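You operate a simulated robot arm through the tools that you are given. There is no shell and no other tool. Be economical: measure what you need, move in short steps, check, and stop when the job is done.

Carry out the task below with a simulated robot arm. There is one attempt and no reset: what you move stays moved.

JOB
Fetch the lock pin and stand it on the pink chip. Then press the counter clear button two times. Then close the green bench drawer. Then open the flap of the carton marked samples. The order counts. Set down upright: lock pin.

Only the result counts: the job must be done as asked and must still hold three seconds after the hand-in. Knocking over, shifting, dropping, spilling or breaking anything else fails it.

ROBOT AND FRAMES
A 6-joint arm with a two-finger gripper on a trunk, on a base that drives. Base frame: it is fixed to the floor where the robot stands at the start and does not move with it; the origin is under the middle of the robot, x ahead of it, y to its left, z up. Lengths are in mm, angles in degrees, forces in N, time in s.
Its first joint turns from -166.0 to 166.0 degrees. Places, roughly: counter clear button [300, -800, 800]; flap of the carton marked samples [-3400, -1900, 900]; green bench drawer [-5300, 0, 700]; lock pin [500, 0, 500]; pink chip [1000, -250, 500]. Payload 3.43 kg.
The tool frame sits at the grasp point between the pads (the TCP): z along the fingers, y along the line on which they close. The tips reach 20 mm beyond it. The gripper opens to 190 mm. The gripper's body begins 248 mm behind the TCP.
Orientation is that of the tool frame in the base frame, as a unit quaternion [x, y, z, w]. With the fingers straight down and closing along the base's y, the tool's x points along the base's -x, its y along +y and its z along -z.

CONTROLS
- The arm moves only by the tool apply_moves. Its argument "targets" is a list of rows, each a list of 6 numbers: the shift along the tool's x, y, z in mm, then the turn, a rotation vector about the tool's x, y, z in degrees. In form: [[tx, ty, tz, ax, ay, az], ...]. A call has 1 to 8 rows; each row shifts and turns the commanded pose from where the row before left it, along the tool's axes as they then stand. "grip" is the closure in counts, from 0 (fully open) to 255 (shut), set as the call begins (left out, the last holds). Rows are played at 5 a second. More than 50 mm and 8.6 degrees between two rows, or a gripper value outside its range, and nothing of the call is played. A pose out of reach is approached as far as the arm can. The call stops where the force on the tool passes 40 N (or 10 N more than at its start, if that is more) or the arm is blocked; 0.2 s more then pass. The fingers move at their own pace (about 45 mm/s each) and stop on an object; they squeeze with about 44 N. The grip force told is the motor's: it shows also when the fingers shut on nothing. Time passes only in rows, and 0.2 s behind the last, so rows that do not move let the fingers close. The reply holds the time, the measured pose of the TCP, the force on the tool along the base axes, the opening and the grip force, in the units named above and with some noise, with the torque about the TCP (base axes, N m) and any sound that the robot's microphone picked up.
- Cameras (640 x 400 px; columns grow to the right, rows downward): "scene" is now at [-11.2, 124.3, 1284.9]; the picture's right is [-0.82, -0.58, 0.00], its down [-0.28, 0.39, -0.88] and it looks along [0.51, -0.72, -0.48] (base axes); focal length 241 px, centre (320, 200). "wrist" rides on the gripper at [70, -8, -288] in the tool frame; the picture's right is [0.12, 0.99, 0.00], its down [-0.96, 0.12, -0.25] and it looks along [-0.25, 0.03, 0.97] (tool axes); focal length 261 px, centre (320, 200). There is no depth. A picture from a camera that has moved, and an enlarged one, comes with that camera's place and axes in the base frame and with its lens. The place of the scene camera against the robot may be out by one fixed shift of up to 12 mm in any direction.
- grab_frame(camera): a new picture of that camera. The clock stands still meanwhile.
- raise_lower(by): slides the trunk up (or, below 0, down) by that many mm; the arm and the scene camera ride with it, the base frame stays. It gives what a move gives, with no picture.
- steer(legs): drives the robot by 1 to 6 legs, each [ahead, turn to the left] in mm and degrees, along the robot's own axes; the way and the turn of a leg run together, so that a leg with both is an arc; at most 1500 mm and 180 degrees a leg. The arm and the cameras ride along, it lands a little off, and it stops where it bumps. It gives what a move gives.
- pan_tilt(pan, tilt): turns the head with the scene camera to pan (to the left, within 155 degrees either way) and tilt (down, from -29 to 69), counted from straight ahead of the robot. It gives what a move gives.
- close_up(camera, box): a new picture of the part [left, top, right, bottom] of that camera's present view, enlarged. The clock stands still meanwhile.
- job_done(): hands the job in; it is judged then, once.

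Work in short steps. Places have to be worked out from the pictures, the camera data and where the tool is seen: move nearer, look again, correct. Check each grasp and each placing, and mend what went wrong. You have 165 turns and 108 pictures in all, those below and enlarged ones among them. Open the gripper and draw the arm clear of the work before you hand the job in, unless the task says otherwise.

The tools are called after "Call:" as name(argument=value, ...) on one line, values as JSON. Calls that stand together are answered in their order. apply_moves: Moves the arm, as the interface text tells. Its arguments: {"type":"object","properties":{"targets":{"type":"array","items":{"type":"array","items":{"type":"number"}}},"grip":{"type":"number"}},"required":["targets"]} The other tools are called the same way: raise_lower (by) slides the trunk up or down; steer (legs) drives the base; pan_tilt (pan, tilt) turns the head that bears the scene camera; grab_frame (camera) takes a picture; close_up (camera, box) takes an enlarged picture of a part of a camera's view; job_done () hands the job in.

At the start:

```text
clock: 0.0
position: [635.1, -565.9, 1066.0]
orientation: [0.0, 1.0, 0.0, 0.0]
force: [0.0, 0.1, 0.6]
wrist_torque: [0.0, -0.02, 0.01]
finger_gap: 189.8
finger_force: 0.1
trunk travel left (down, up): [-75.0, 165.0]
robot x, y, heading: [-0.9, 2.7, 0.1]
head pan, tilt: [-54.8, 28.7]
```

scene: 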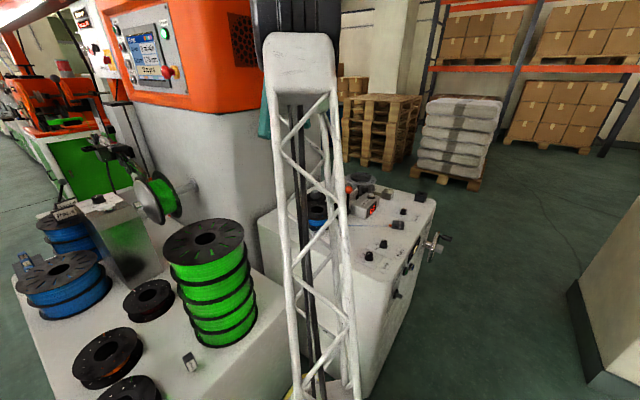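
wrist: 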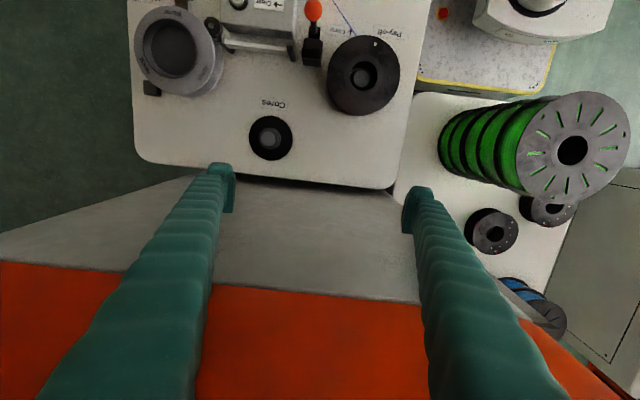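

The scene shows a bench ahead with spools and a machine to the right. I'll look straight ahead and down to find the lock pin and the pink chip.

Call:
pan_tilt(pan=-15, tilt=45)

Call:
grab_frame(camera="scene")

```text
clock: 1.1
position: [636.3, -565.6, 1067.4]
orientation: [0.0, 1.0, 0.001, 0.0]
force: [-0.3, 1.3, -0.2]
wrist_torque: [-0.04, 0.03, -0.01]
finger_gap: 189.8
finger_force: 0.1
trunk travel left (down, up): [-75.0, 165.0]
robot x, y, heading: [-1.4, 1.2, 0.2]
head pan, tilt: [-15.0, 45.0]
```

```text
105 pictures are left
camera scene: at [14.9, 177.6, 1260.2], right [-0.26, -0.97, 0.0], down [-0.68, 0.18, -0.71], along [0.68, -0.18, -0.71], focal length 241 px, centre (320, 200)
```

scene: 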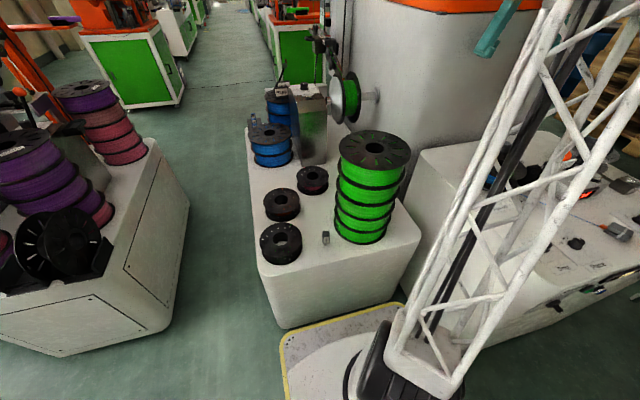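

A small gray object stands on the bench near (326,238). I'll enlarge the bench.

Call:
close_up(camera="scene", box=[240, 60, 420, 280])

Call:
close_up(camera="scene", box=[290, 215, 370, 265])

```text
1.82 times, centred on (330, 170) of scene
camera zoom: at [14.9, 177.6, 1260.2], right [-0.26, -0.97, 0.0], down [-0.68, 0.18, -0.71], along [0.68, -0.18, -0.71], focal length 438 px, centre (302, 254)
```

zoom: 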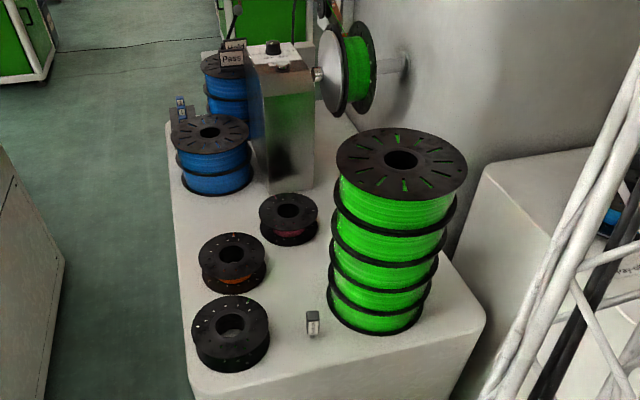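

```text
8.00 times, centred on (330, 240) of scene
camera zoom: at [14.9, 177.6, 1260.2], right [-0.26, -0.97, 0.0], down [-0.68, 0.18, -0.71], along [0.68, -0.18, -0.71], focal length 1929 px, centre (240, -120)
```

zoom: 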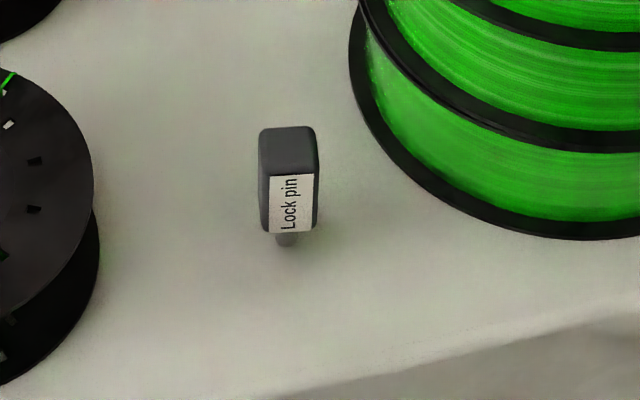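

The lock pin stands near (507, 25, ~500). The chip is hidden behind the green stack. I'll swing the arm over the bench, high up, to look with the wrist camera.

Call:
apply_moves(targets=[[0, 50, 0, 0, 0, 0], [0, 50, 0, 0, 0, 0], [0, 50, 0, 0, 0, 0], [0, 50, 0, 0, 0, 0], [0, 50, 0, 0, 0, 0], [0, 50, 0, 0, 0, 0], [0, 50, 0, 0, 0, 0], [0, 50, 0, 0, 0, 0]])

Call:
grab_frame(camera="wrist")

```text
clock: 2.9
position: [634.6, -166.2, 1068.3]
orientation: [0.0, 1.0, 0.0, 0.0]
force: [-0.5, -0.6, 0.1]
wrist_torque: [0.14, 0.01, 0.01]
finger_gap: 189.7
finger_force: 0.0
trunk travel left (down, up): [-75.0, 165.0]
robot x, y, heading: [-2.6, -1.6, 0.2]
head pan, tilt: [-15.0, 45.0]
```

```text
102 pictures are left
camera wrist: at [564.0, -174.6, 1356.4], right [-0.12, 0.99, 0.0], down [0.96, 0.11, 0.25], along [0.25, 0.03, -0.97], focal length 261 px, centre (320, 200)
```

wrist: 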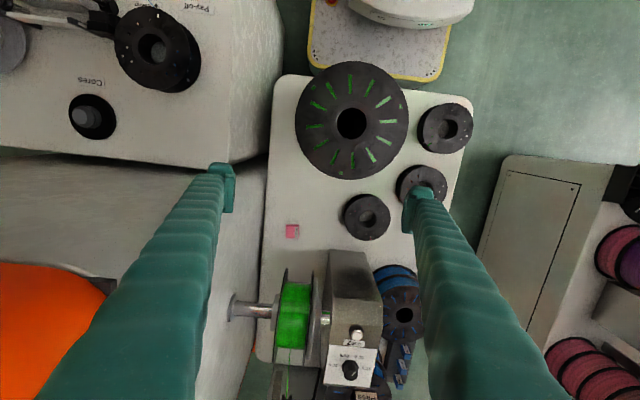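

The pink chip sits near (907, -232), under and beside a raised reel. The green stack is tall, topping out near z≈870. A top-down approach would clash, so I plan one tilted diagonal tool pose for both pick and place. First I'll check the space behind the robot so I can back up a little.

Call:
pan_tilt(pan=150, tilt=30)

Call:
grab_frame(camera="scene")

Call:
pan_tilt(pan=-145, tilt=25)

Call:
grab_frame(camera="scene")

```text
clock: 5.4
position: [635.5, -166.2, 1068.7]
orientation: [0.0, 1.0, -0.001, 0.0]
force: [-0.2, 0.6, 0.0]
wrist_torque: [0.02, 0.01, 0.01]
finger_gap: 190.2
finger_force: 0.1
trunk travel left (down, up): [-75.0, 165.0]
robot x, y, heading: [-2.6, -0.1, 0.1]
head pan, tilt: [150.0, 30.0]
```

```text
101 pictures are left
camera scene: at [-141.9, 244.1, 1282.8], right [0.5, 0.87, 0.0], down [0.43, -0.25, -0.87], along [-0.75, 0.43, -0.5], focal length 241 px, centre (320, 200)
```

scene: 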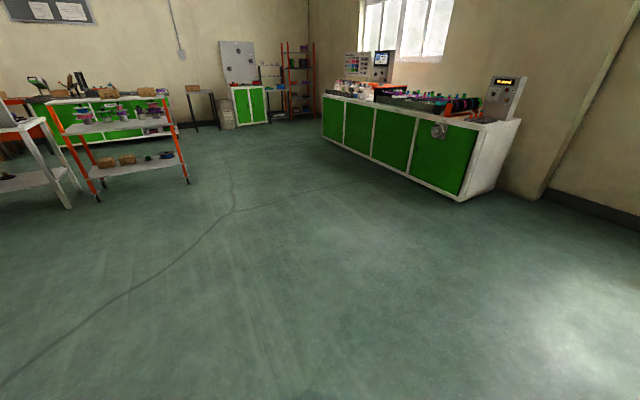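

```text
clock: 9.4
position: [634.8, -166.4, 1068.9]
orientation: [0.0, 1.0, 0.0, 0.0]
force: [0.1, 0.1, 0.3]
wrist_torque: [0.02, -0.01, 0.02]
finger_gap: 189.6
finger_force: 0.1
trunk travel left (down, up): [-75.0, 165.0]
robot x, y, heading: [-1.0, 0.3, 0.1]
head pan, tilt: [-145.0, 25.0]
```

```text
100 pictures are left
camera scene: at [-139.1, 146.0, 1290.8], right [-0.57, 0.82, 0.0], down [0.35, 0.24, -0.91], along [-0.74, -0.52, -0.42], focal length 241 px, centre (320, 200)
```

scene: 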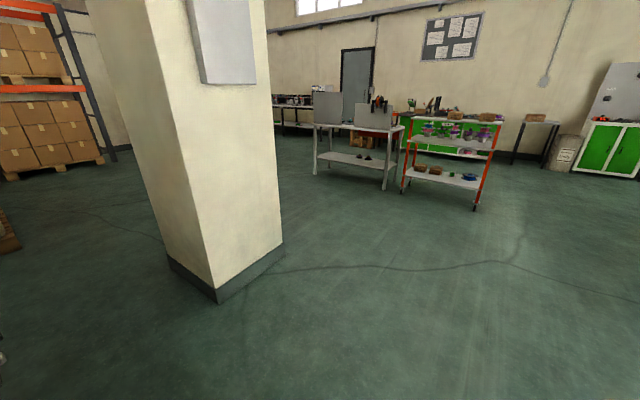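

Behind is clear; there's a pillar near (-700,-1100). I'll back up 150 mm and move the arm toward the side of the pin.

Call:
steer(legs=[[-150, 0]])

Call:
apply_moves(targets=[[0, 50, 0, 0, 0, 0], [0, 50, 0, 0, 0, 0], [0, 50, 0, 0, 0, 0], [0, 50, 0, 0, 0, 0], [0, 50, 0, 0, 0, 0], [0, 0, 0, 0, 0, 7.5], [0, 0, 0, 0, 0, 7.5], [0, 0, 0, 0, 0, 7.5]], grip=130)

Call:
pan_tilt(pan=-15, tilt=45)

Call:
grab_frame(camera="scene")

```text
clock: 10.8
position: [482.2, -166.9, 1067.3]
orientation: [0.0, 1.0, 0.001, 0.0]
force: [-0.5, 0.2, -0.4]
wrist_torque: [0.03, 0.03, -0.02]
finger_gap: 189.8
finger_force: 0.0
trunk travel left (down, up): [-75.0, 165.0]
robot x, y, heading: [-151.9, -0.4, 0.0]
head pan, tilt: [-145.0, 25.0]
```

```text
clock: 12.6
position: [483.7, 84.3, 1067.9]
orientation: [0.197, 0.98, 0.0, 0.0]
force: [0.3, -0.6, -0.4]
wrist_torque: [0.0, 0.04, 0.0]
finger_gap: 93.0
finger_force: 0.0
trunk travel left (down, up): [-75.0, 165.0]
robot x, y, heading: [-150.9, -0.1, -0.2]
head pan, tilt: [-145.0, 25.0]
```

```text
clock: 14.7
position: [484.3, 83.2, 1068.0]
orientation: [0.195, 0.981, -0.001, 0.001]
force: [-0.9, 0.2, -0.6]
wrist_torque: [-0.04, -0.22, -0.01]
finger_gap: 93.2
finger_force: 0.0
trunk travel left (down, up): [-75.0, 165.0]
robot x, y, heading: [-147.5, -2.1, -0.1]
head pan, tilt: [-15.0, 45.0]
```

```text
99 pictures are left
camera scene: at [-179.7, 121.8, 1267.2], right [-0.91, -0.41, 0.0], down [-0.27, 0.59, -0.76], along [0.32, -0.7, -0.65], focal length 241 px, centre (320, 200)
```

scene: 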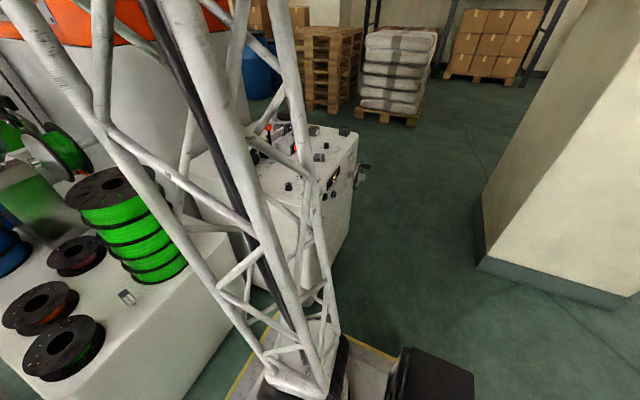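

The head was still turning when that picture was taken, but its pose data holds. I'll finish the yaw and start the tilt.

Call:
apply_moves(targets=[[0, 0, 0, 0, 0, 7.5], [0, 0, 0, 0, 0, 7.5], [0, 0, 0, 0, 0, 7.5], [0, 0, 0, 0, -7.5, 0], [0, 0, 0, 0, -7.5, 0], [0, 0, 0, 0, -7.5, 0], [0, 0, 0, 0, -7.5, 0], [0, 0, 0, 0, -7.5, 0]])

Call:
apply_moves(targets=[[0, 0, 0, 0, -7.5, 0], [0, 0, 0, 0, 0, 0]])

Call:
grab_frame(camera="scene")

Call:
grab_frame(camera="wrist")

```text
clock: 16.5
position: [482.0, 85.0, 1069.2]
orientation: [0.363, 0.874, -0.124, 0.297]
force: [0.1, 0.3, -0.4]
wrist_torque: [0.0, 0.04, 0.01]
finger_gap: 93.0
finger_force: 0.2
trunk travel left (down, up): [-75.0, 165.0]
robot x, y, heading: [-150.2, 0.2, -0.2]
head pan, tilt: [-15.0, 45.0]
```

```text
clock: 17.1
position: [483.8, 83.7, 1068.4]
orientation: [0.353, 0.854, -0.146, 0.353]
force: [-0.2, 1.5, 0.1]
wrist_torque: [0.0, -0.03, 0.0]
finger_gap: 92.9
finger_force: 0.0
trunk travel left (down, up): [-75.0, 165.0]
robot x, y, heading: [-153.3, 0.6, -0.0]
head pan, tilt: [-15.0, 45.0]
```

```text
98 pictures are left
camera scene: at [-224.6, 118.2, 1260.4], right [-0.99, 0.12, 0.0], down [0.08, 0.7, -0.71], along [-0.08, -0.7, -0.7], focal length 241 px, centre (320, 200)
```

scene: 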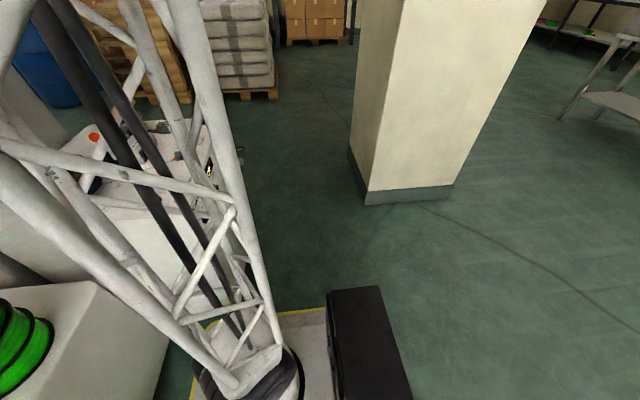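

```text
97 pictures are left
camera wrist: at [298.0, 257.3, 1222.7], right [0.64, 0.76, -0.08], down [0.44, -0.28, 0.86], along [0.63, -0.59, -0.51], focal length 261 px, centre (320, 200)
```

wrist: 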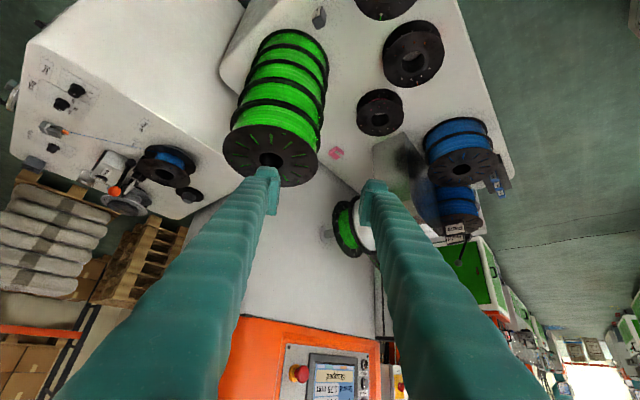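

The scene camera looks toward about -96° although -15° is reported, so the head may have been pushed or slipped. I'll command it again.

Call:
pan_tilt(pan=-20, tilt=45)

Call:
grab_frame(camera="scene")

```text
clock: 17.8
position: [483.0, 82.1, 1067.6]
orientation: [0.354, 0.854, -0.146, 0.354]
force: [-0.5, -0.4, -0.4]
wrist_torque: [-0.01, 0.01, 0.02]
finger_gap: 92.9
finger_force: 0.0
trunk travel left (down, up): [-75.0, 165.0]
robot x, y, heading: [-150.6, -2.3, -0.2]
head pan, tilt: [-20.0, 45.0]
```

```text
96 pictures are left
camera scene: at [-224.6, 118.2, 1260.4], right [-0.99, 0.12, 0.0], down [0.08, 0.7, -0.71], along [-0.08, -0.7, -0.7], focal length 241 px, centre (320, 200)
```

scene: 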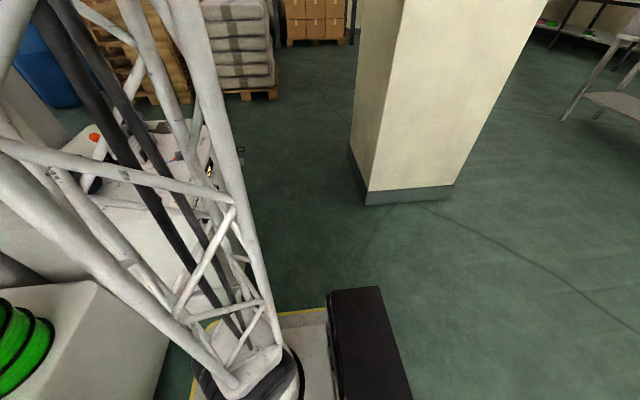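

The arm itself blocks the head for now, so I'll use the wrist camera. The pin is near (503,18). I'll descend to a standoff beside it.

Call:
apply_moves(targets=[[33.3, -3.8, 31.7, 0, 0, 0], [33.3, -3.8, 31.7, 0, 0, 0], [33.3, -3.8, 31.7, 0, 0, 0], [33.3, -3.8, 31.7, 0, 0, 0], [33.3, -3.8, 31.7, 0, 0, 0], [33.3, -3.8, 31.7, 0, 0, 0], [33.3, -3.8, 31.7, 0, 0, 0], [33.3, -3.8, 31.7, 0, 0, 0]])

Call:
grab_frame(camera="wrist")

```text
clock: 19.6
position: [455.4, 68.5, 697.1]
orientation: [0.354, 0.853, -0.146, 0.354]
force: [0.6, -1.1, 0.6]
wrist_torque: [0.14, -0.03, 0.06]
finger_gap: 93.1
finger_force: 0.1
trunk travel left (down, up): [-75.0, 165.0]
robot x, y, heading: [-151.4, 1.0, 0.1]
head pan, tilt: [-20.0, 45.0]
```

```text
95 pictures are left
camera wrist: at [270.9, 242.5, 851.7], right [0.64, 0.76, -0.08], down [0.44, -0.28, 0.85], along [0.63, -0.59, -0.51], focal length 261 px, centre (320, 200)
```

wrist: 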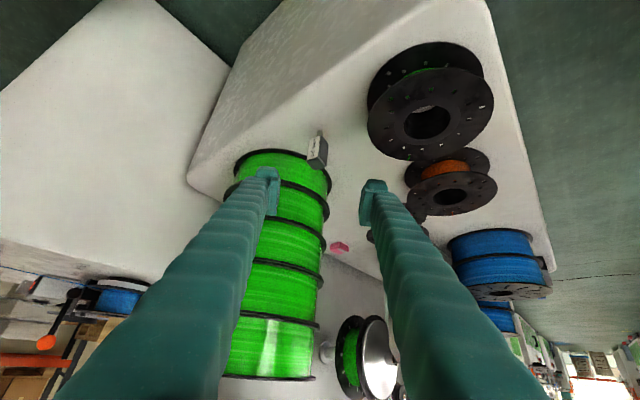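

Call:
close_up(camera="wrist", box=[270, 110, 370, 190])

```text
5.00 times, centred on (320, 150) of wrist
camera zoom: at [270.9, 242.5, 851.7], right [0.64, 0.76, -0.08], down [0.44, -0.28, 0.85], along [0.63, -0.59, -0.51], focal length 1303 px, centre (320, 450)
```

zoom: 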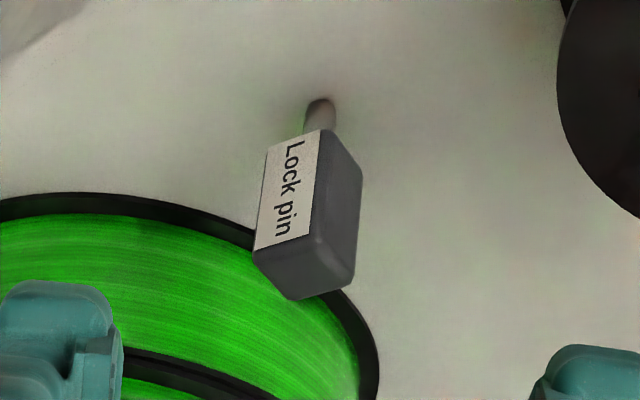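

The pin's head is a square prism of about 21 mm, aligned with the base axes. It spans z≈583–621 around (477,37), on a bench at z≈555. I need the fingers to close along base x, so I'll yaw another -45° about the vertical to come in from +y.

Call:
apply_moves(targets=[[0, 0, 0, 5.3, 0, 5.3], [0, 0, 0, 5.3, 0, 5.3], [0, 0, 0, 5.3, 0, 5.3], [0, 0, 0, 5.3, 0, 5.3], [0, 0, 0, 5.3, 0, 5.3], [0, 0, 0, 5.3, 0, 5.3], [0, 0, 0, 0, 0, 0]], grip=165)

Call:
grab_frame(camera="wrist")

```text
clock: 21.2
position: [455.1, 67.5, 700.2]
orientation: [0.654, 0.653, -0.271, 0.27]
force: [-0.8, -0.3, -0.1]
wrist_torque: [0.0, -0.02, 0.03]
finger_gap: 67.1
finger_force: 0.0
trunk travel left (down, up): [-75.0, 165.0]
robot x, y, heading: [-151.8, 0.1, 0.1]
head pan, tilt: [-20.0, 45.0]
```

```text
93 pictures are left
camera wrist: at [447.2, 321.5, 854.8], right [0.99, 0.08, -0.08], down [0.12, -0.51, 0.86], along [0.03, -0.86, -0.51], focal length 261 px, centre (320, 200)
```

wrist: 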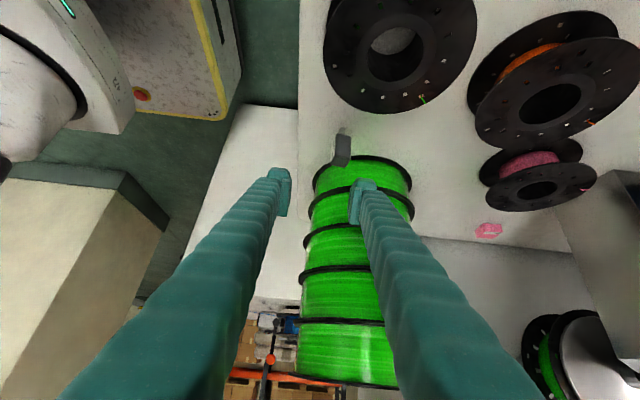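

Call:
close_up(camera="wrist", box=[300, 110, 380, 190])

```text
5.00 times, centred on (340, 150) of wrist
camera zoom: at [447.2, 321.5, 854.8], right [0.99, 0.08, -0.08], down [0.12, -0.51, 0.86], along [0.03, -0.86, -0.51], focal length 1303 px, centre (220, 450)
```

zoom: 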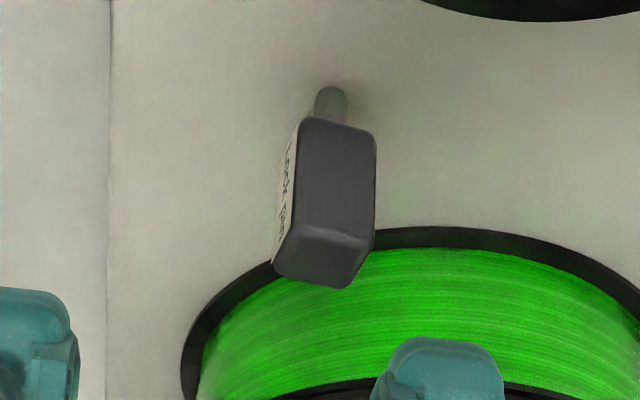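

Pin refined: base at (480,32,550), head z 576–616, rotated about -9°. I'll match that yaw and move to a standoff 60 mm back along the tool axis.

Call:
apply_moves(targets=[[0, 0, 0, 3.2, 0, 3.2], [0, 0, 0, 3.2, 0, 3.2], [24.9, 15.2, 16.1, 0, 0, 0], [24.9, 15.2, 16.1, 0, 0, 0], [0, 0, 0, 0, 0, 0]])

Call:
close_up(camera="wrist", box=[220, 100, 420, 225])

```text
clock: 22.4
position: [483.5, 75.8, 641.7]
orientation: [0.703, 0.599, -0.291, 0.248]
force: [-0.4, 0.0, -0.2]
wrist_torque: [0.0, -0.03, 0.02]
finger_gap: 66.7
finger_force: 0.0
trunk travel left (down, up): [-75.0, 165.0]
robot x, y, heading: [-152.4, 2.9, -0.2]
head pan, tilt: [-20.0, 45.0]
```

```text
3.20 times, centred on (320, 162) of wrist
camera zoom: at [517.4, 327.0, 796.7], right [0.99, -0.07, -0.08], down [0.03, -0.52, 0.86], along [-0.11, -0.85, -0.51], focal length 834 px, centre (320, 320)
```

zoom: 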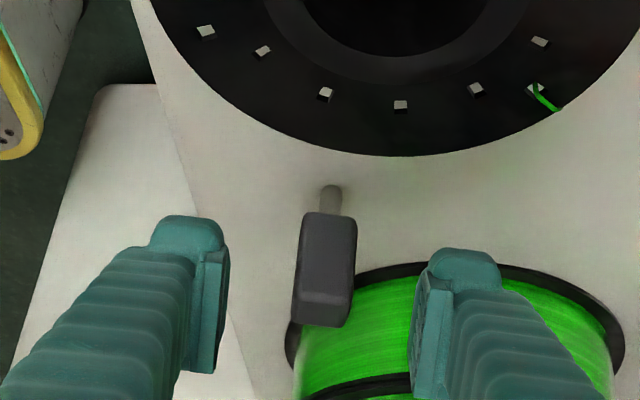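

The alignment is good and the pin is centred between the fingers. I'll advance 60 mm along the tool axis.

Call:
apply_moves(targets=[[0, 1, 20, 0, 0, 0], [0, 1, 20, 0, 0, 0], [0, 1, 20, 0, 0, 0], [0, 0, 0, 0, 0, 0]])

Call:
close_up(camera="wrist", box=[220, 100, 420, 225])

```text
clock: 23.4
position: [482.6, 34.0, 599.8]
orientation: [0.702, 0.6, -0.291, 0.249]
force: [-0.4, -0.6, -0.5]
wrist_torque: [-0.01, 0.01, 0.02]
finger_gap: 67.0
finger_force: 0.1
trunk travel left (down, up): [-75.0, 165.0]
robot x, y, heading: [-152.2, 3.5, -0.3]
head pan, tilt: [-20.0, 45.0]
```

```text
3.20 times, centred on (320, 162) of wrist
camera zoom: at [514.1, 284.9, 753.8], right [0.99, -0.07, -0.08], down [0.03, -0.52, 0.86], along [-0.11, -0.85, -0.51], focal length 834 px, centre (320, 320)
```

zoom: 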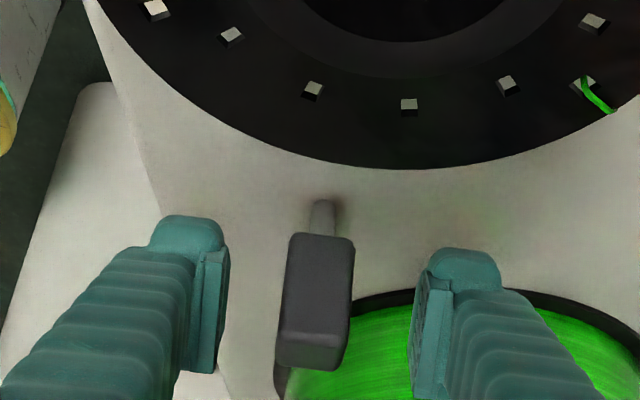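

The head sits at the TCP between the pads. Closing.

Call:
apply_moves(targets=[[0, 0, 0, 0, 0, 0], [0, 0, 0, 0, 0, 0], [0, 0, 0, 0, 0, 0], [0, 0, 0, 0, 0, 0], [0, 0, 0, 0, 0, 0]], grip=255)

Call:
close_up(camera="wrist", box=[220, 100, 420, 225])

```text
clock: 24.6
position: [482.1, 33.8, 599.6]
orientation: [0.702, 0.6, -0.291, 0.249]
force: [1.1, -0.6, -0.5]
wrist_torque: [-0.02, 0.01, 0.03]
finger_gap: 22.5
finger_force: 43.8
trunk travel left (down, up): [-75.0, 165.0]
robot x, y, heading: [-150.2, 0.5, -0.2]
head pan, tilt: [-20.0, 45.0]
```

```text
3.20 times, centred on (320, 162) of wrist
camera zoom: at [514.2, 284.8, 754.0], right [0.99, -0.07, -0.08], down [0.03, -0.52, 0.86], along [-0.11, -0.85, -0.51], focal length 834 px, centre (320, 320)
```

zoom: 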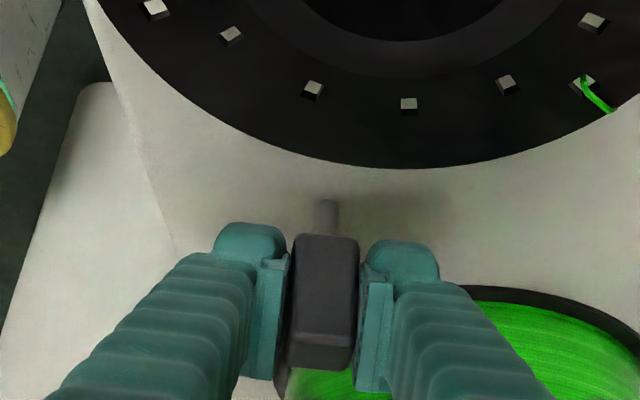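

The grip holds at 22.5 mm with 44 N. I'll lift straight up 150 mm, then start the yaw back.

Call:
apply_moves(targets=[[-14, 0, -14, 0, 0, 0], [-35, 0, -35, 0, 0, 0], [-35, 0, -35, 0, 0, 0], [-21, 0, -21, 0, 0, 0], [0, 0, 0, -5.4, 0, -5.4], [0, 0, 0, -5.4, 0, -5.4], [0, 0, 0, -5.4, 0, -5.4], [0, 0, 0, -5.4, 0, -5.4]])

Call:
apply_moves(targets=[[0, 0, 0, -5.4, 0, -5.4], [0, 0, 0, -5.4, 0, -5.4], [0, 0, 0, -5.4, 0, -5.4], [0, 0, 0, 0, 0, 0]])

Call:
grab_frame(camera="wrist")

```text
clock: 26.4
position: [483.4, 33.7, 748.3]
orientation: [0.519, 0.765, -0.215, 0.316]
force: [0.5, 1.2, -0.5]
wrist_torque: [-0.12, 0.04, -0.04]
finger_gap: 22.4
finger_force: 44.1
trunk travel left (down, up): [-75.0, 165.0]
robot x, y, heading: [-151.6, 0.4, -0.1]
head pan, tilt: [-20.0, 45.0]
```

```text
clock: 27.4
position: [478.5, 30.7, 743.5]
orientation: [0.356, 0.853, -0.153, 0.35]
force: [1.3, -0.3, -0.7]
wrist_torque: [0.0, 0.04, 0.01]
finger_gap: 0.0
finger_force: 34.1
trunk travel left (down, up): [-75.0, 165.0]
robot x, y, heading: [-153.6, 6.4, 0.3]
head pan, tilt: [-20.0, 45.0]
```

```text
88 pictures are left
camera wrist: at [298.0, 207.0, 898.7], right [0.65, 0.75, -0.1], down [0.44, -0.27, 0.85], along [0.62, -0.6, -0.51], focal length 261 px, centre (320, 200)
```

wrist: 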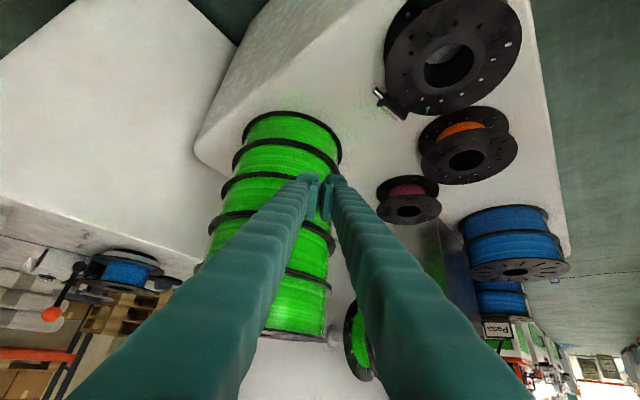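

The pin slipped out of the grip and seems to lie near the black spool. I'll look closely.

Call:
close_up(camera="wrist", box=[340, 60, 440, 123])

Call:
grab_frame(camera="scene")

```text
6.35 times, centred on (390, 92) of wrist
camera zoom: at [298.0, 207.0, 898.7], right [0.65, 0.75, -0.1], down [0.44, -0.27, 0.85], along [0.62, -0.6, -0.51], focal length 1655 px, centre (-124, 889)
```

zoom: 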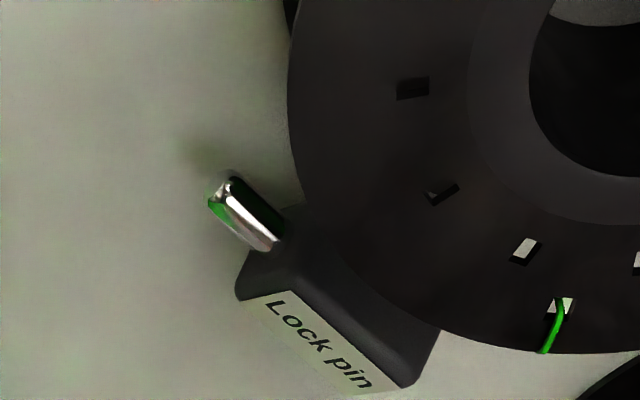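

```text
86 pictures are left
camera scene: at [-151.3, 140.4, 1271.2], right [-0.68, -0.74, 0.0], down [-0.45, 0.41, -0.79], along [0.58, -0.54, -0.61], focal length 241 px, centre (320, 200)
```

scene: 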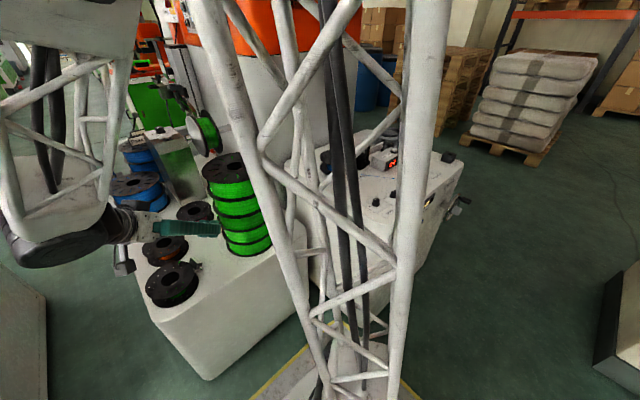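

The pin lies on its side by the black spool, stem pointing about -x. I'll lift, return the tool to vertical, and get a top view to plan a re-grasp.

Call:
apply_moves(targets=[[-35, 0, -35, 0, 0, 0], [-35, 0, -35, 0, 0, 0], [-35, 0, -35, 0, 0, 0], [0, 0, 0, 0, 7.5, 0], [0, 0, 0, 0, 7.5, 0], [0, 0, 0, 0, 7.5, 0], [0, 0, 0, 0, 7.5, 0], [0, 0, 0, 0, 7.5, 0]], grip=165)

Call:
apply_moves(targets=[[0, 0, 0, 0, 7.5, 0], [0, 0, 0, 0, 0, -7.5], [0, 0, 0, 0, 0, -7.5], [0, 0, 0, 0, 0, -7.5], [0, 0, 0, 0, 0, -7.5], [0, 0, 0, 0, 0, -7.5], [0, 0, 0, 0, 0, -7.5]])

Call:
grab_frame(camera="wrist")

Call:
grab_frame(camera="scene")

```text
clock: 29.2
position: [482.2, 33.8, 897.0]
orientation: [0.386, 0.92, -0.024, 0.059]
force: [-0.6, 0.6, 0.6]
wrist_torque: [-0.04, -0.16, 0.01]
finger_gap: 67.0
finger_force: 0.1
trunk travel left (down, up): [-75.0, 165.0]
robot x, y, heading: [-150.7, 0.4, -0.0]
head pan, tilt: [-20.0, 45.0]
```

```text
clock: 30.8
position: [482.6, 33.7, 895.6]
orientation: [0.004, 1.0, 0.0, 0.001]
force: [-0.2, -0.6, -0.4]
wrist_torque: [0.01, -0.02, 0.0]
finger_gap: 67.0
finger_force: 0.3
trunk travel left (down, up): [-75.0, 165.0]
robot x, y, heading: [-152.3, 1.4, -0.1]
head pan, tilt: [-20.0, 45.0]
```

```text
85 pictures are left
camera wrist: at [413.2, 26.3, 1184.8], right [-0.11, 0.99, 0.0], down [0.96, 0.11, 0.25], along [0.25, 0.03, -0.97], focal length 261 px, centre (320, 200)
```

wrist: 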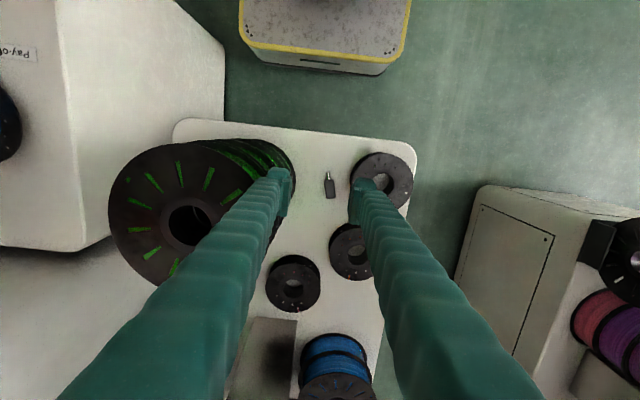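

```text
84 pictures are left
camera scene: at [-138.5, 171.2, 1260.2], right [-0.34, -0.94, 0.0], down [-0.66, 0.24, -0.71], along [0.66, -0.24, -0.71], focal length 241 px, centre (320, 200)
```

scene: 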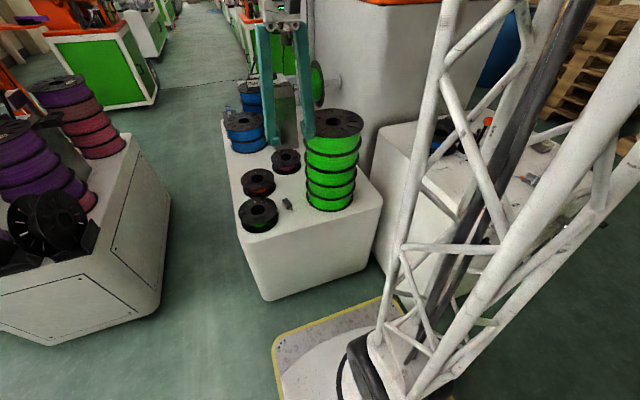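

Call:
close_up(camera="wrist", box=[280, 140, 440, 240])

```text
4.00 times, centred on (360, 190) of wrist
camera zoom: at [413.2, 26.3, 1184.8], right [-0.11, 0.99, 0.0], down [0.96, 0.11, 0.25], along [0.25, 0.03, -0.97], focal length 1043 px, centre (160, 240)
```

zoom: 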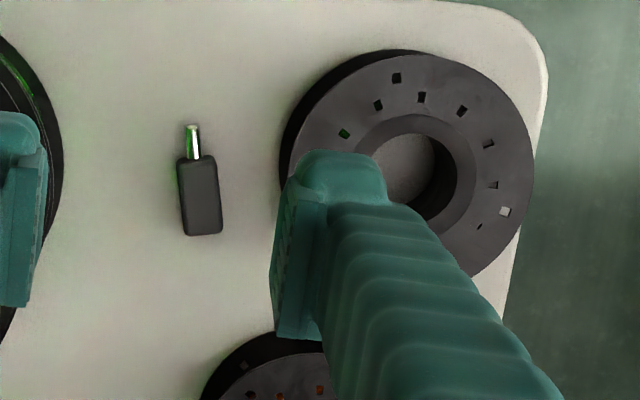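

The pin's head lies at about (542,66), z≈561, stem along (-0.97,-0.23). Plan: grasp with the tool tilted 20°, then pitch 90° to stand it up. First I'll pan the head out of the arm's way, then move above the pin.

Call:
pan_tilt(pan=110, tilt=30)

Call:
apply_moves(targets=[[-12, 6.5, 40, 0, 0, 0], [-12, 6.5, 40, 0, 0, 0], [-12, 6.5, 40, 0, 0, 0], [-12, 6.5, 40, 0, 0, 0], [-12, 6.5, 40, 0, 0, 0], [0, 0, 0, 0, 0, -6.7], [0, 0, 0, 0, 0, -6.7], [0, 0, 0, 0, 0, 0]], grip=185)

Call:
close_up(camera="wrist", box=[240, 130, 400, 230])

```text
clock: 32.9
position: [482.4, 33.6, 896.4]
orientation: [0.006, 1.0, 0.001, -0.001]
force: [-1.1, -0.6, -0.1]
wrist_torque: [0.03, -0.01, -0.02]
finger_gap: 67.1
finger_force: 0.0
trunk travel left (down, up): [-75.0, 165.0]
robot x, y, heading: [-151.8, 3.0, 0.0]
head pan, tilt: [110.0, 30.0]
```

```text
clock: 34.7
position: [544.1, 66.3, 696.9]
orientation: [-0.112, 0.994, 0.001, 0.0]
force: [-0.3, 0.3, 0.4]
wrist_torque: [0.03, 0.0, -0.01]
finger_gap: 52.2
finger_force: 0.0
trunk travel left (down, up): [-75.0, 165.0]
robot x, y, heading: [-149.9, 1.2, 0.1]
head pan, tilt: [110.0, 30.0]
```

```text
4.00 times, centred on (320, 180) of wrist
camera zoom: at [477.4, 42.2, 985.2], right [-0.34, 0.94, 0.0], down [0.91, 0.33, 0.25], along [0.23, 0.08, -0.97], focal length 1043 px, centre (320, 280)
```

zoom: 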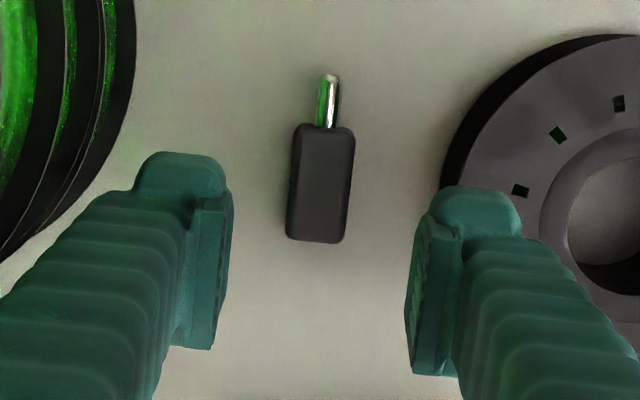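

The pin's head centre is (539,63), aligned within about 2°. I'll tilt 20° and descend to z≈630.

Call:
apply_moves(targets=[[0, 0, 0, 0, 6.7, 0], [0, 0, 0, 0, 6.7, 0], [0, 0, 0, 0, 6.6, 0], [-8.7, 0, 32.5, 0, 0, 0], [-8.7, 0, 32.5, 0, 0, 0], [0, 0, 0, 0, 0, 0]])

Call:
close_up(camera="wrist", box=[240, 130, 400, 230])

```text
clock: 36.1
position: [539.7, 65.9, 628.0]
orientation: [-0.11, 0.979, -0.019, -0.173]
force: [0.1, 0.1, -0.4]
wrist_torque: [0.0, -0.01, -0.02]
finger_gap: 52.1
finger_force: 0.1
trunk travel left (down, up): [-75.0, 165.0]
robot x, y, heading: [-150.4, -0.3, 0.1]
head pan, tilt: [110.0, 30.0]
```

```text
4.00 times, centred on (320, 180) of wrist
camera zoom: at [573.5, 64.4, 923.6], right [-0.33, 0.94, 0.04], down [0.94, 0.33, -0.1], along [-0.1, 0.01, -0.99], focal length 1043 px, centre (320, 280)
```

zoom: 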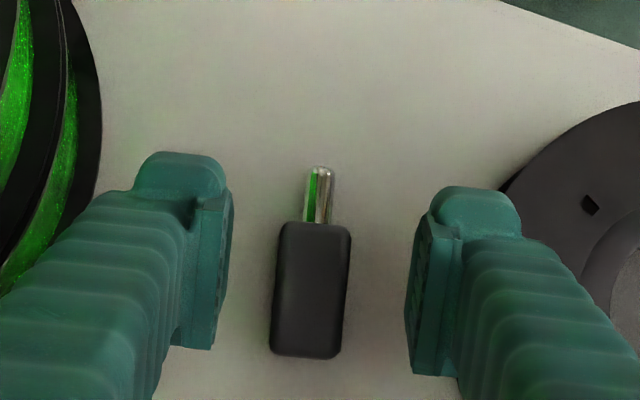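

The pin is centred under the TCP at about (541,66). Descending to z≈579.

Call:
apply_moves(targets=[[-5.6, 0, 15.4, 0, 0, 0], [-5.6, 0, 15.4, 0, 0, 0], [-5.6, 0, 15.4, 0, 0, 0], [0, 0, 0, 0, 0, 0]])

Call:
close_up(camera="wrist", box=[240, 130, 400, 230])

```text
clock: 36.6
position: [538.9, 65.2, 612.0]
orientation: [-0.109, 0.979, -0.019, -0.171]
force: [-1.4, -0.8, 16.5]
wrist_torque: [0.89, 0.02, 0.09]
finger_gap: 52.7
finger_force: 0.0
trunk travel left (down, up): [-75.0, 165.0]
robot x, y, heading: [-150.6, -1.8, -0.1]
head pan, tilt: [110.0, 30.0]
stopped in row 2: the force on the tool passed its limit at 50 N (the readings are from after the stop); the commanded pose is now the measured one
```

```text
4.00 times, centred on (320, 180) of wrist
camera zoom: at [572.2, 64.0, 907.1], right [-0.33, 0.94, 0.04], down [0.94, 0.33, -0.1], along [-0.1, 0.01, -0.99], focal length 1043 px, centre (320, 280)
```

zoom: 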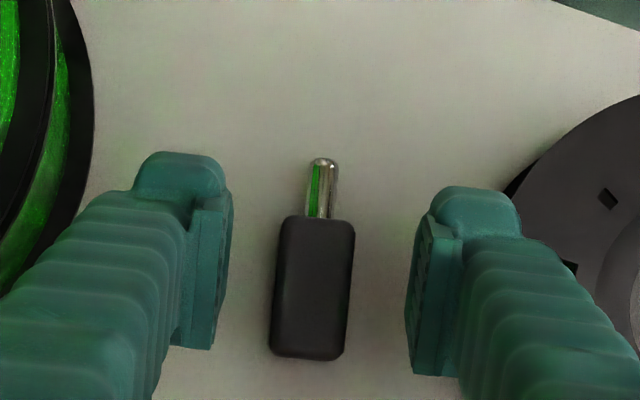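

The +y finger met the spool's rim; the fingers are about 30 mm thick at the ribs. I'll back up, narrow the opening to ~34 mm, and shift 2 mm away from the spool.

Call:
apply_moves(targets=[[5.6, 0, -15.4, 0, 0, 0], [0, -2, 0, 0, 0, 0], [0, 0, 0, 0, 0, 0], [0, 0, 0, 0, 0, 0]], grip=209)

Call:
grab_frame(camera="wrist")

```text
clock: 37.6
position: [541.3, 63.3, 625.4]
orientation: [-0.11, 0.979, -0.019, -0.172]
force: [-1.2, -0.2, -0.9]
wrist_torque: [0.01, -0.01, 0.0]
finger_gap: 33.9
finger_force: 0.0
trunk travel left (down, up): [-75.0, 165.0]
robot x, y, heading: [-151.3, 0.5, -0.1]
head pan, tilt: [110.0, 30.0]
```

```text
79 pictures are left
camera wrist: at [573.2, 62.3, 921.9], right [-0.33, 0.94, 0.04], down [0.94, 0.33, -0.1], along [-0.1, 0.01, -0.99], focal length 261 px, centre (320, 200)
```

wrist: 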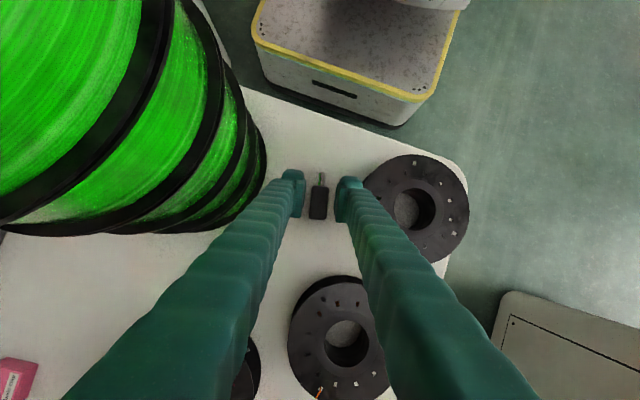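

The clearance to the spool is only about 3 mm. I'll shift the grasp 12 mm toward the head's far end, where the spool's rim curves away, and descend in small steps.

Call:
apply_moves(targets=[[-11.3, -1, -4.1, 0, 0, 0], [-4, 0, 11, 0, 0, 0], [-4, 0, 11, 0, 0, 0], [-4, 0, 11, 0, 0, 0], [-4, 0, 11, 0, 0, 0], [0, 0, 0, 0, 0, 0]])

Call:
close_up(camera="wrist", box=[240, 130, 400, 230])

```text
clock: 39.0
position: [552.0, 65.5, 580.0]
orientation: [-0.11, 0.979, -0.019, -0.172]
force: [0.1, 0.0, 0.5]
wrist_torque: [-0.02, 0.03, 0.0]
finger_gap: 34.2
finger_force: 0.0
trunk travel left (down, up): [-75.0, 165.0]
robot x, y, heading: [-150.6, -0.9, -0.0]
head pan, tilt: [110.0, 30.0]
```

```text
4.00 times, centred on (320, 180) of wrist
camera zoom: at [585.1, 63.5, 874.9], right [-0.33, 0.94, 0.04], down [0.94, 0.33, -0.1], along [-0.1, 0.01, -0.99], focal length 1043 px, centre (320, 280)
```

zoom: 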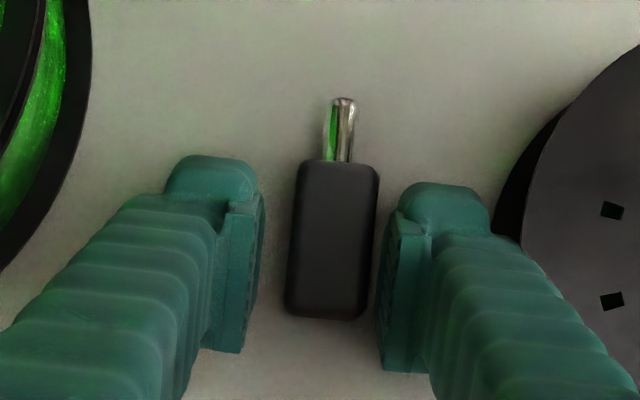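

No contact, and the pin sits between the pads. I'll go 2 mm lower and close.

Call:
apply_moves(targets=[[-0.7, 0, 1.9, 0, 0, 0], [0, 0, 0, 0, 0, 0]])

Call:
apply_moves(targets=[[0, 0, 0, 0, 0, 0], [0, 0, 0, 0, 0, 0], [0, 0, 0, 0, 0, 0], [0, 0, 0, 0, 0, 0]], grip=255)

Call:
close_up(camera="wrist", box=[240, 130, 400, 230])

```text
clock: 39.6
position: [550.6, 65.3, 578.0]
orientation: [-0.109, 0.979, -0.019, -0.171]
force: [-0.3, 0.8, 1.1]
wrist_torque: [0.01, 0.0, -0.01]
finger_gap: 34.2
finger_force: 0.1
trunk travel left (down, up): [-75.0, 165.0]
robot x, y, heading: [-154.2, -2.2, -0.1]
head pan, tilt: [110.0, 30.0]
```

```text
clock: 40.6
position: [551.9, 65.6, 578.0]
orientation: [-0.11, 0.979, -0.019, -0.172]
force: [0.1, 0.5, -0.9]
wrist_torque: [-0.03, 0.01, -0.02]
finger_gap: 22.5
finger_force: 44.0
trunk travel left (down, up): [-75.0, 165.0]
robot x, y, heading: [-152.3, -5.2, -0.2]
head pan, tilt: [110.0, 30.0]
```

```text
4.00 times, centred on (320, 180) of wrist
camera zoom: at [584.8, 63.5, 873.0], right [-0.33, 0.94, 0.04], down [0.94, 0.33, -0.1], along [-0.1, 0.01, -0.99], focal length 1043 px, centre (320, 280)
```

zoom: 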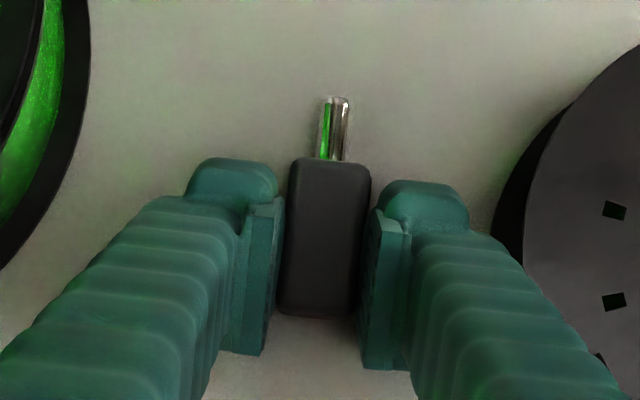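

It's gripped, with a 22.5 mm gap. I'll lift 110 mm gently and check.

Call:
apply_moves(targets=[[3.4, 0, -9.4, 0, 0, 0], [6.8, 0, -18.8, 0, 0, 0], [6.8, 0, -18.8, 0, 0, 0], [6.8, 0, -18.8, 0, 0, 0], [6.8, 0, -18.8, 0, 0, 0], [6.8, 0, -18.8, 0, 0, 0], [0, 0, 0, 0, 0, 0]])

Call:
apply_moves(targets=[[0, 0, 0, 0, -5, 0], [0, 0, 0, 0, -5, 0], [0, 0, 0, 0, -5, 0], [0, 0, 0, 0, -5, 0], [0, 0, 0, 0, -5, 0], [0, 0, 0, 0, 0, 0]])

Call:
close_up(camera="wrist", box=[240, 130, 400, 230])

```text
clock: 42.2
position: [551.1, 65.5, 689.5]
orientation: [-0.11, 0.979, -0.019, -0.171]
force: [0.9, 0.3, -1.1]
wrist_torque: [0.01, 0.0, -0.01]
finger_gap: 22.1
finger_force: 44.2
trunk travel left (down, up): [-75.0, 165.0]
robot x, y, heading: [-147.3, -0.6, -0.0]
head pan, tilt: [110.0, 30.0]
```

```text
clock: 43.6
position: [552.0, 65.8, 687.6]
orientation: [-0.111, 0.993, 0.005, 0.045]
force: [0.6, 0.3, 0.2]
wrist_torque: [0.02, 0.01, 0.02]
finger_gap: 22.5
finger_force: 44.4
trunk travel left (down, up): [-75.0, 165.0]
robot x, y, heading: [-152.0, 2.3, -0.2]
head pan, tilt: [110.0, 30.0]
```

```text
4.00 times, centred on (320, 180) of wrist
camera zoom: at [460.6, 36.5, 969.2], right [-0.34, 0.94, -0.01], down [0.89, 0.32, 0.33], along [0.32, 0.1, -0.94], focal length 1043 px, centre (320, 280)
```

zoom: 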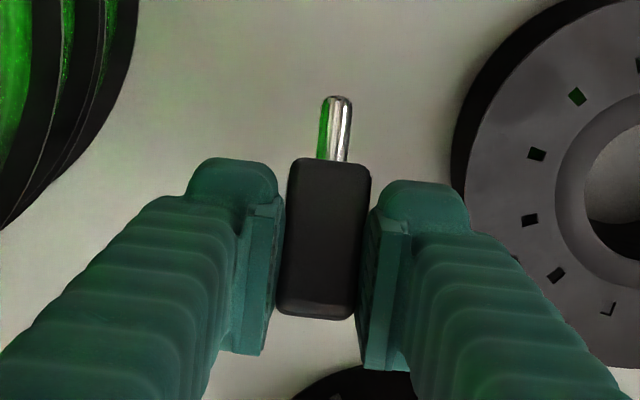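

The pin holds. I'll move forward over the middle of the bench before pitching further, so the wrist doesn't come too near the robot.

Call:
apply_moves(targets=[[-20, -8, -12, 0, 0, 0], [-31, -12, -12, 0, 0, 0], [-31, -12, -12, 0, 0, 0], [-31, -12, -12, 0, 0, 0], [-31, -12, -12, 0, 0, 0], [-31, -12, -12, 0, 0, 0], [-12, -6, 0, 0, 0, 0], [0, 0, 0, 0, 0, 0]])

Call:
apply_moves(targets=[[0, 0, 0, 0, -5, 0], [0, 0, 0, 0, -5, 0], [0, 0, 0, 0, -5, 0], [0, 0, 0, 0, -5, 0], [0, 0, 0, 0, -5, 0], [0, 0, 0, 0, -5, 0], [0, 0, 0, 0, -5, 0], [0, 0, 0, 0, 0, 0]])

Call:
grab_frame(camera="wrist")

```text
clock: 45.4
position: [744.4, 31.4, 777.6]
orientation: [-0.111, 0.993, 0.005, 0.044]
force: [-0.8, -0.4, -0.8]
wrist_torque: [-0.02, 0.01, 0.01]
finger_gap: 22.1
finger_force: 44.2
trunk travel left (down, up): [-75.0, 165.0]
robot x, y, heading: [-151.6, 1.0, -0.0]
head pan, tilt: [110.0, 30.0]
```

```text
clock: 47.2
position: [745.3, 33.3, 776.6]
orientation: [-0.105, 0.934, 0.039, 0.34]
force: [0.4, -0.8, -0.7]
wrist_torque: [0.03, -0.04, 0.02]
finger_gap: 22.7
finger_force: 44.3
trunk travel left (down, up): [-75.0, 165.0]
robot x, y, heading: [-149.2, 1.3, 0.0]
head pan, tilt: [110.0, 30.0]
```

```text
75 pictures are left
camera wrist: at [513.1, -28.4, 952.0], right [-0.31, 0.95, -0.08], down [0.54, 0.24, 0.81], along [0.79, 0.21, -0.58], focal length 261 px, centre (320, 200)
```

wrist: 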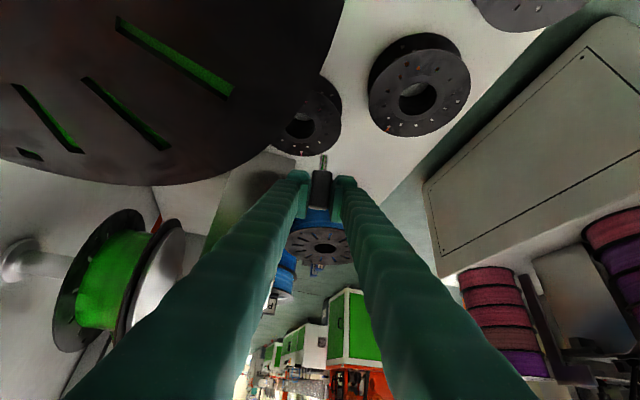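

Holding. The wrist camera is above the green stack, so I'll yaw about the vertical by -73° before pitching the rest.

Call:
apply_moves(targets=[[0, 0, 0, 3, 0, 3.6], [0, 0, 0, 4.72, 0, 5.62], [0, 0, 0, 4.72, 0, 5.62], [0, 0, 0, 4.72, 0, 5.62], [0, 0, 0, 4.72, 0, 5.62], [0, 0, 0, 0, 0, 0]])

Call:
apply_moves(targets=[[0, 0, 0, 3, 0, 3.6], [0, 0, 0, 4.72, 0, 5.62], [0, 0, 0, 4.72, 0, 5.62], [0, 0, 0, 4.72, 0, 5.62], [0, 0, 0, 4, 0, 4.76], [0, 0, 0, 4, 0, 4.76], [0, 0, 0, 0, 0, 0]])

Call:
grab_frame(camera="wrist")

```text
clock: 48.6
position: [741.3, 33.4, 773.0]
orientation: [0.139, 0.932, -0.051, 0.332]
force: [-1.2, -0.1, -0.4]
wrist_torque: [-0.03, -0.01, -0.02]
finger_gap: 22.2
finger_force: 44.0
out of reach, approached as far as the arm can: row 3
trunk travel left (down, up): [-75.0, 165.0]
robot x, y, heading: [-149.7, 1.0, -0.2]
head pan, tilt: [110.0, 30.0]
```

```text
clock: 50.2
position: [739.6, 35.5, 772.3]
orientation: [0.443, 0.831, -0.164, 0.295]
force: [-0.5, 0.6, -0.4]
wrist_torque: [0.04, -0.03, -0.01]
finger_gap: 22.5
finger_force: 43.7
trunk travel left (down, up): [-75.0, 165.0]
robot x, y, heading: [-150.5, -1.4, 0.0]
head pan, tilt: [110.0, 30.0]
```

```text
74 pictures are left
camera wrist: at [603.0, 227.7, 950.6], right [0.77, 0.63, -0.09], down [0.43, -0.42, 0.8], along [0.47, -0.66, -0.59], focal length 261 px, centre (320, 200)
```

wrist: 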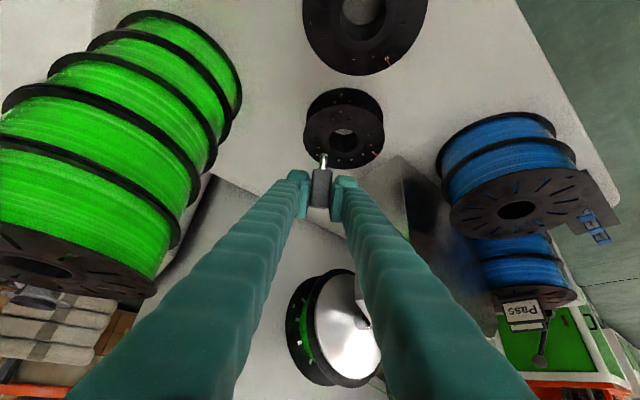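

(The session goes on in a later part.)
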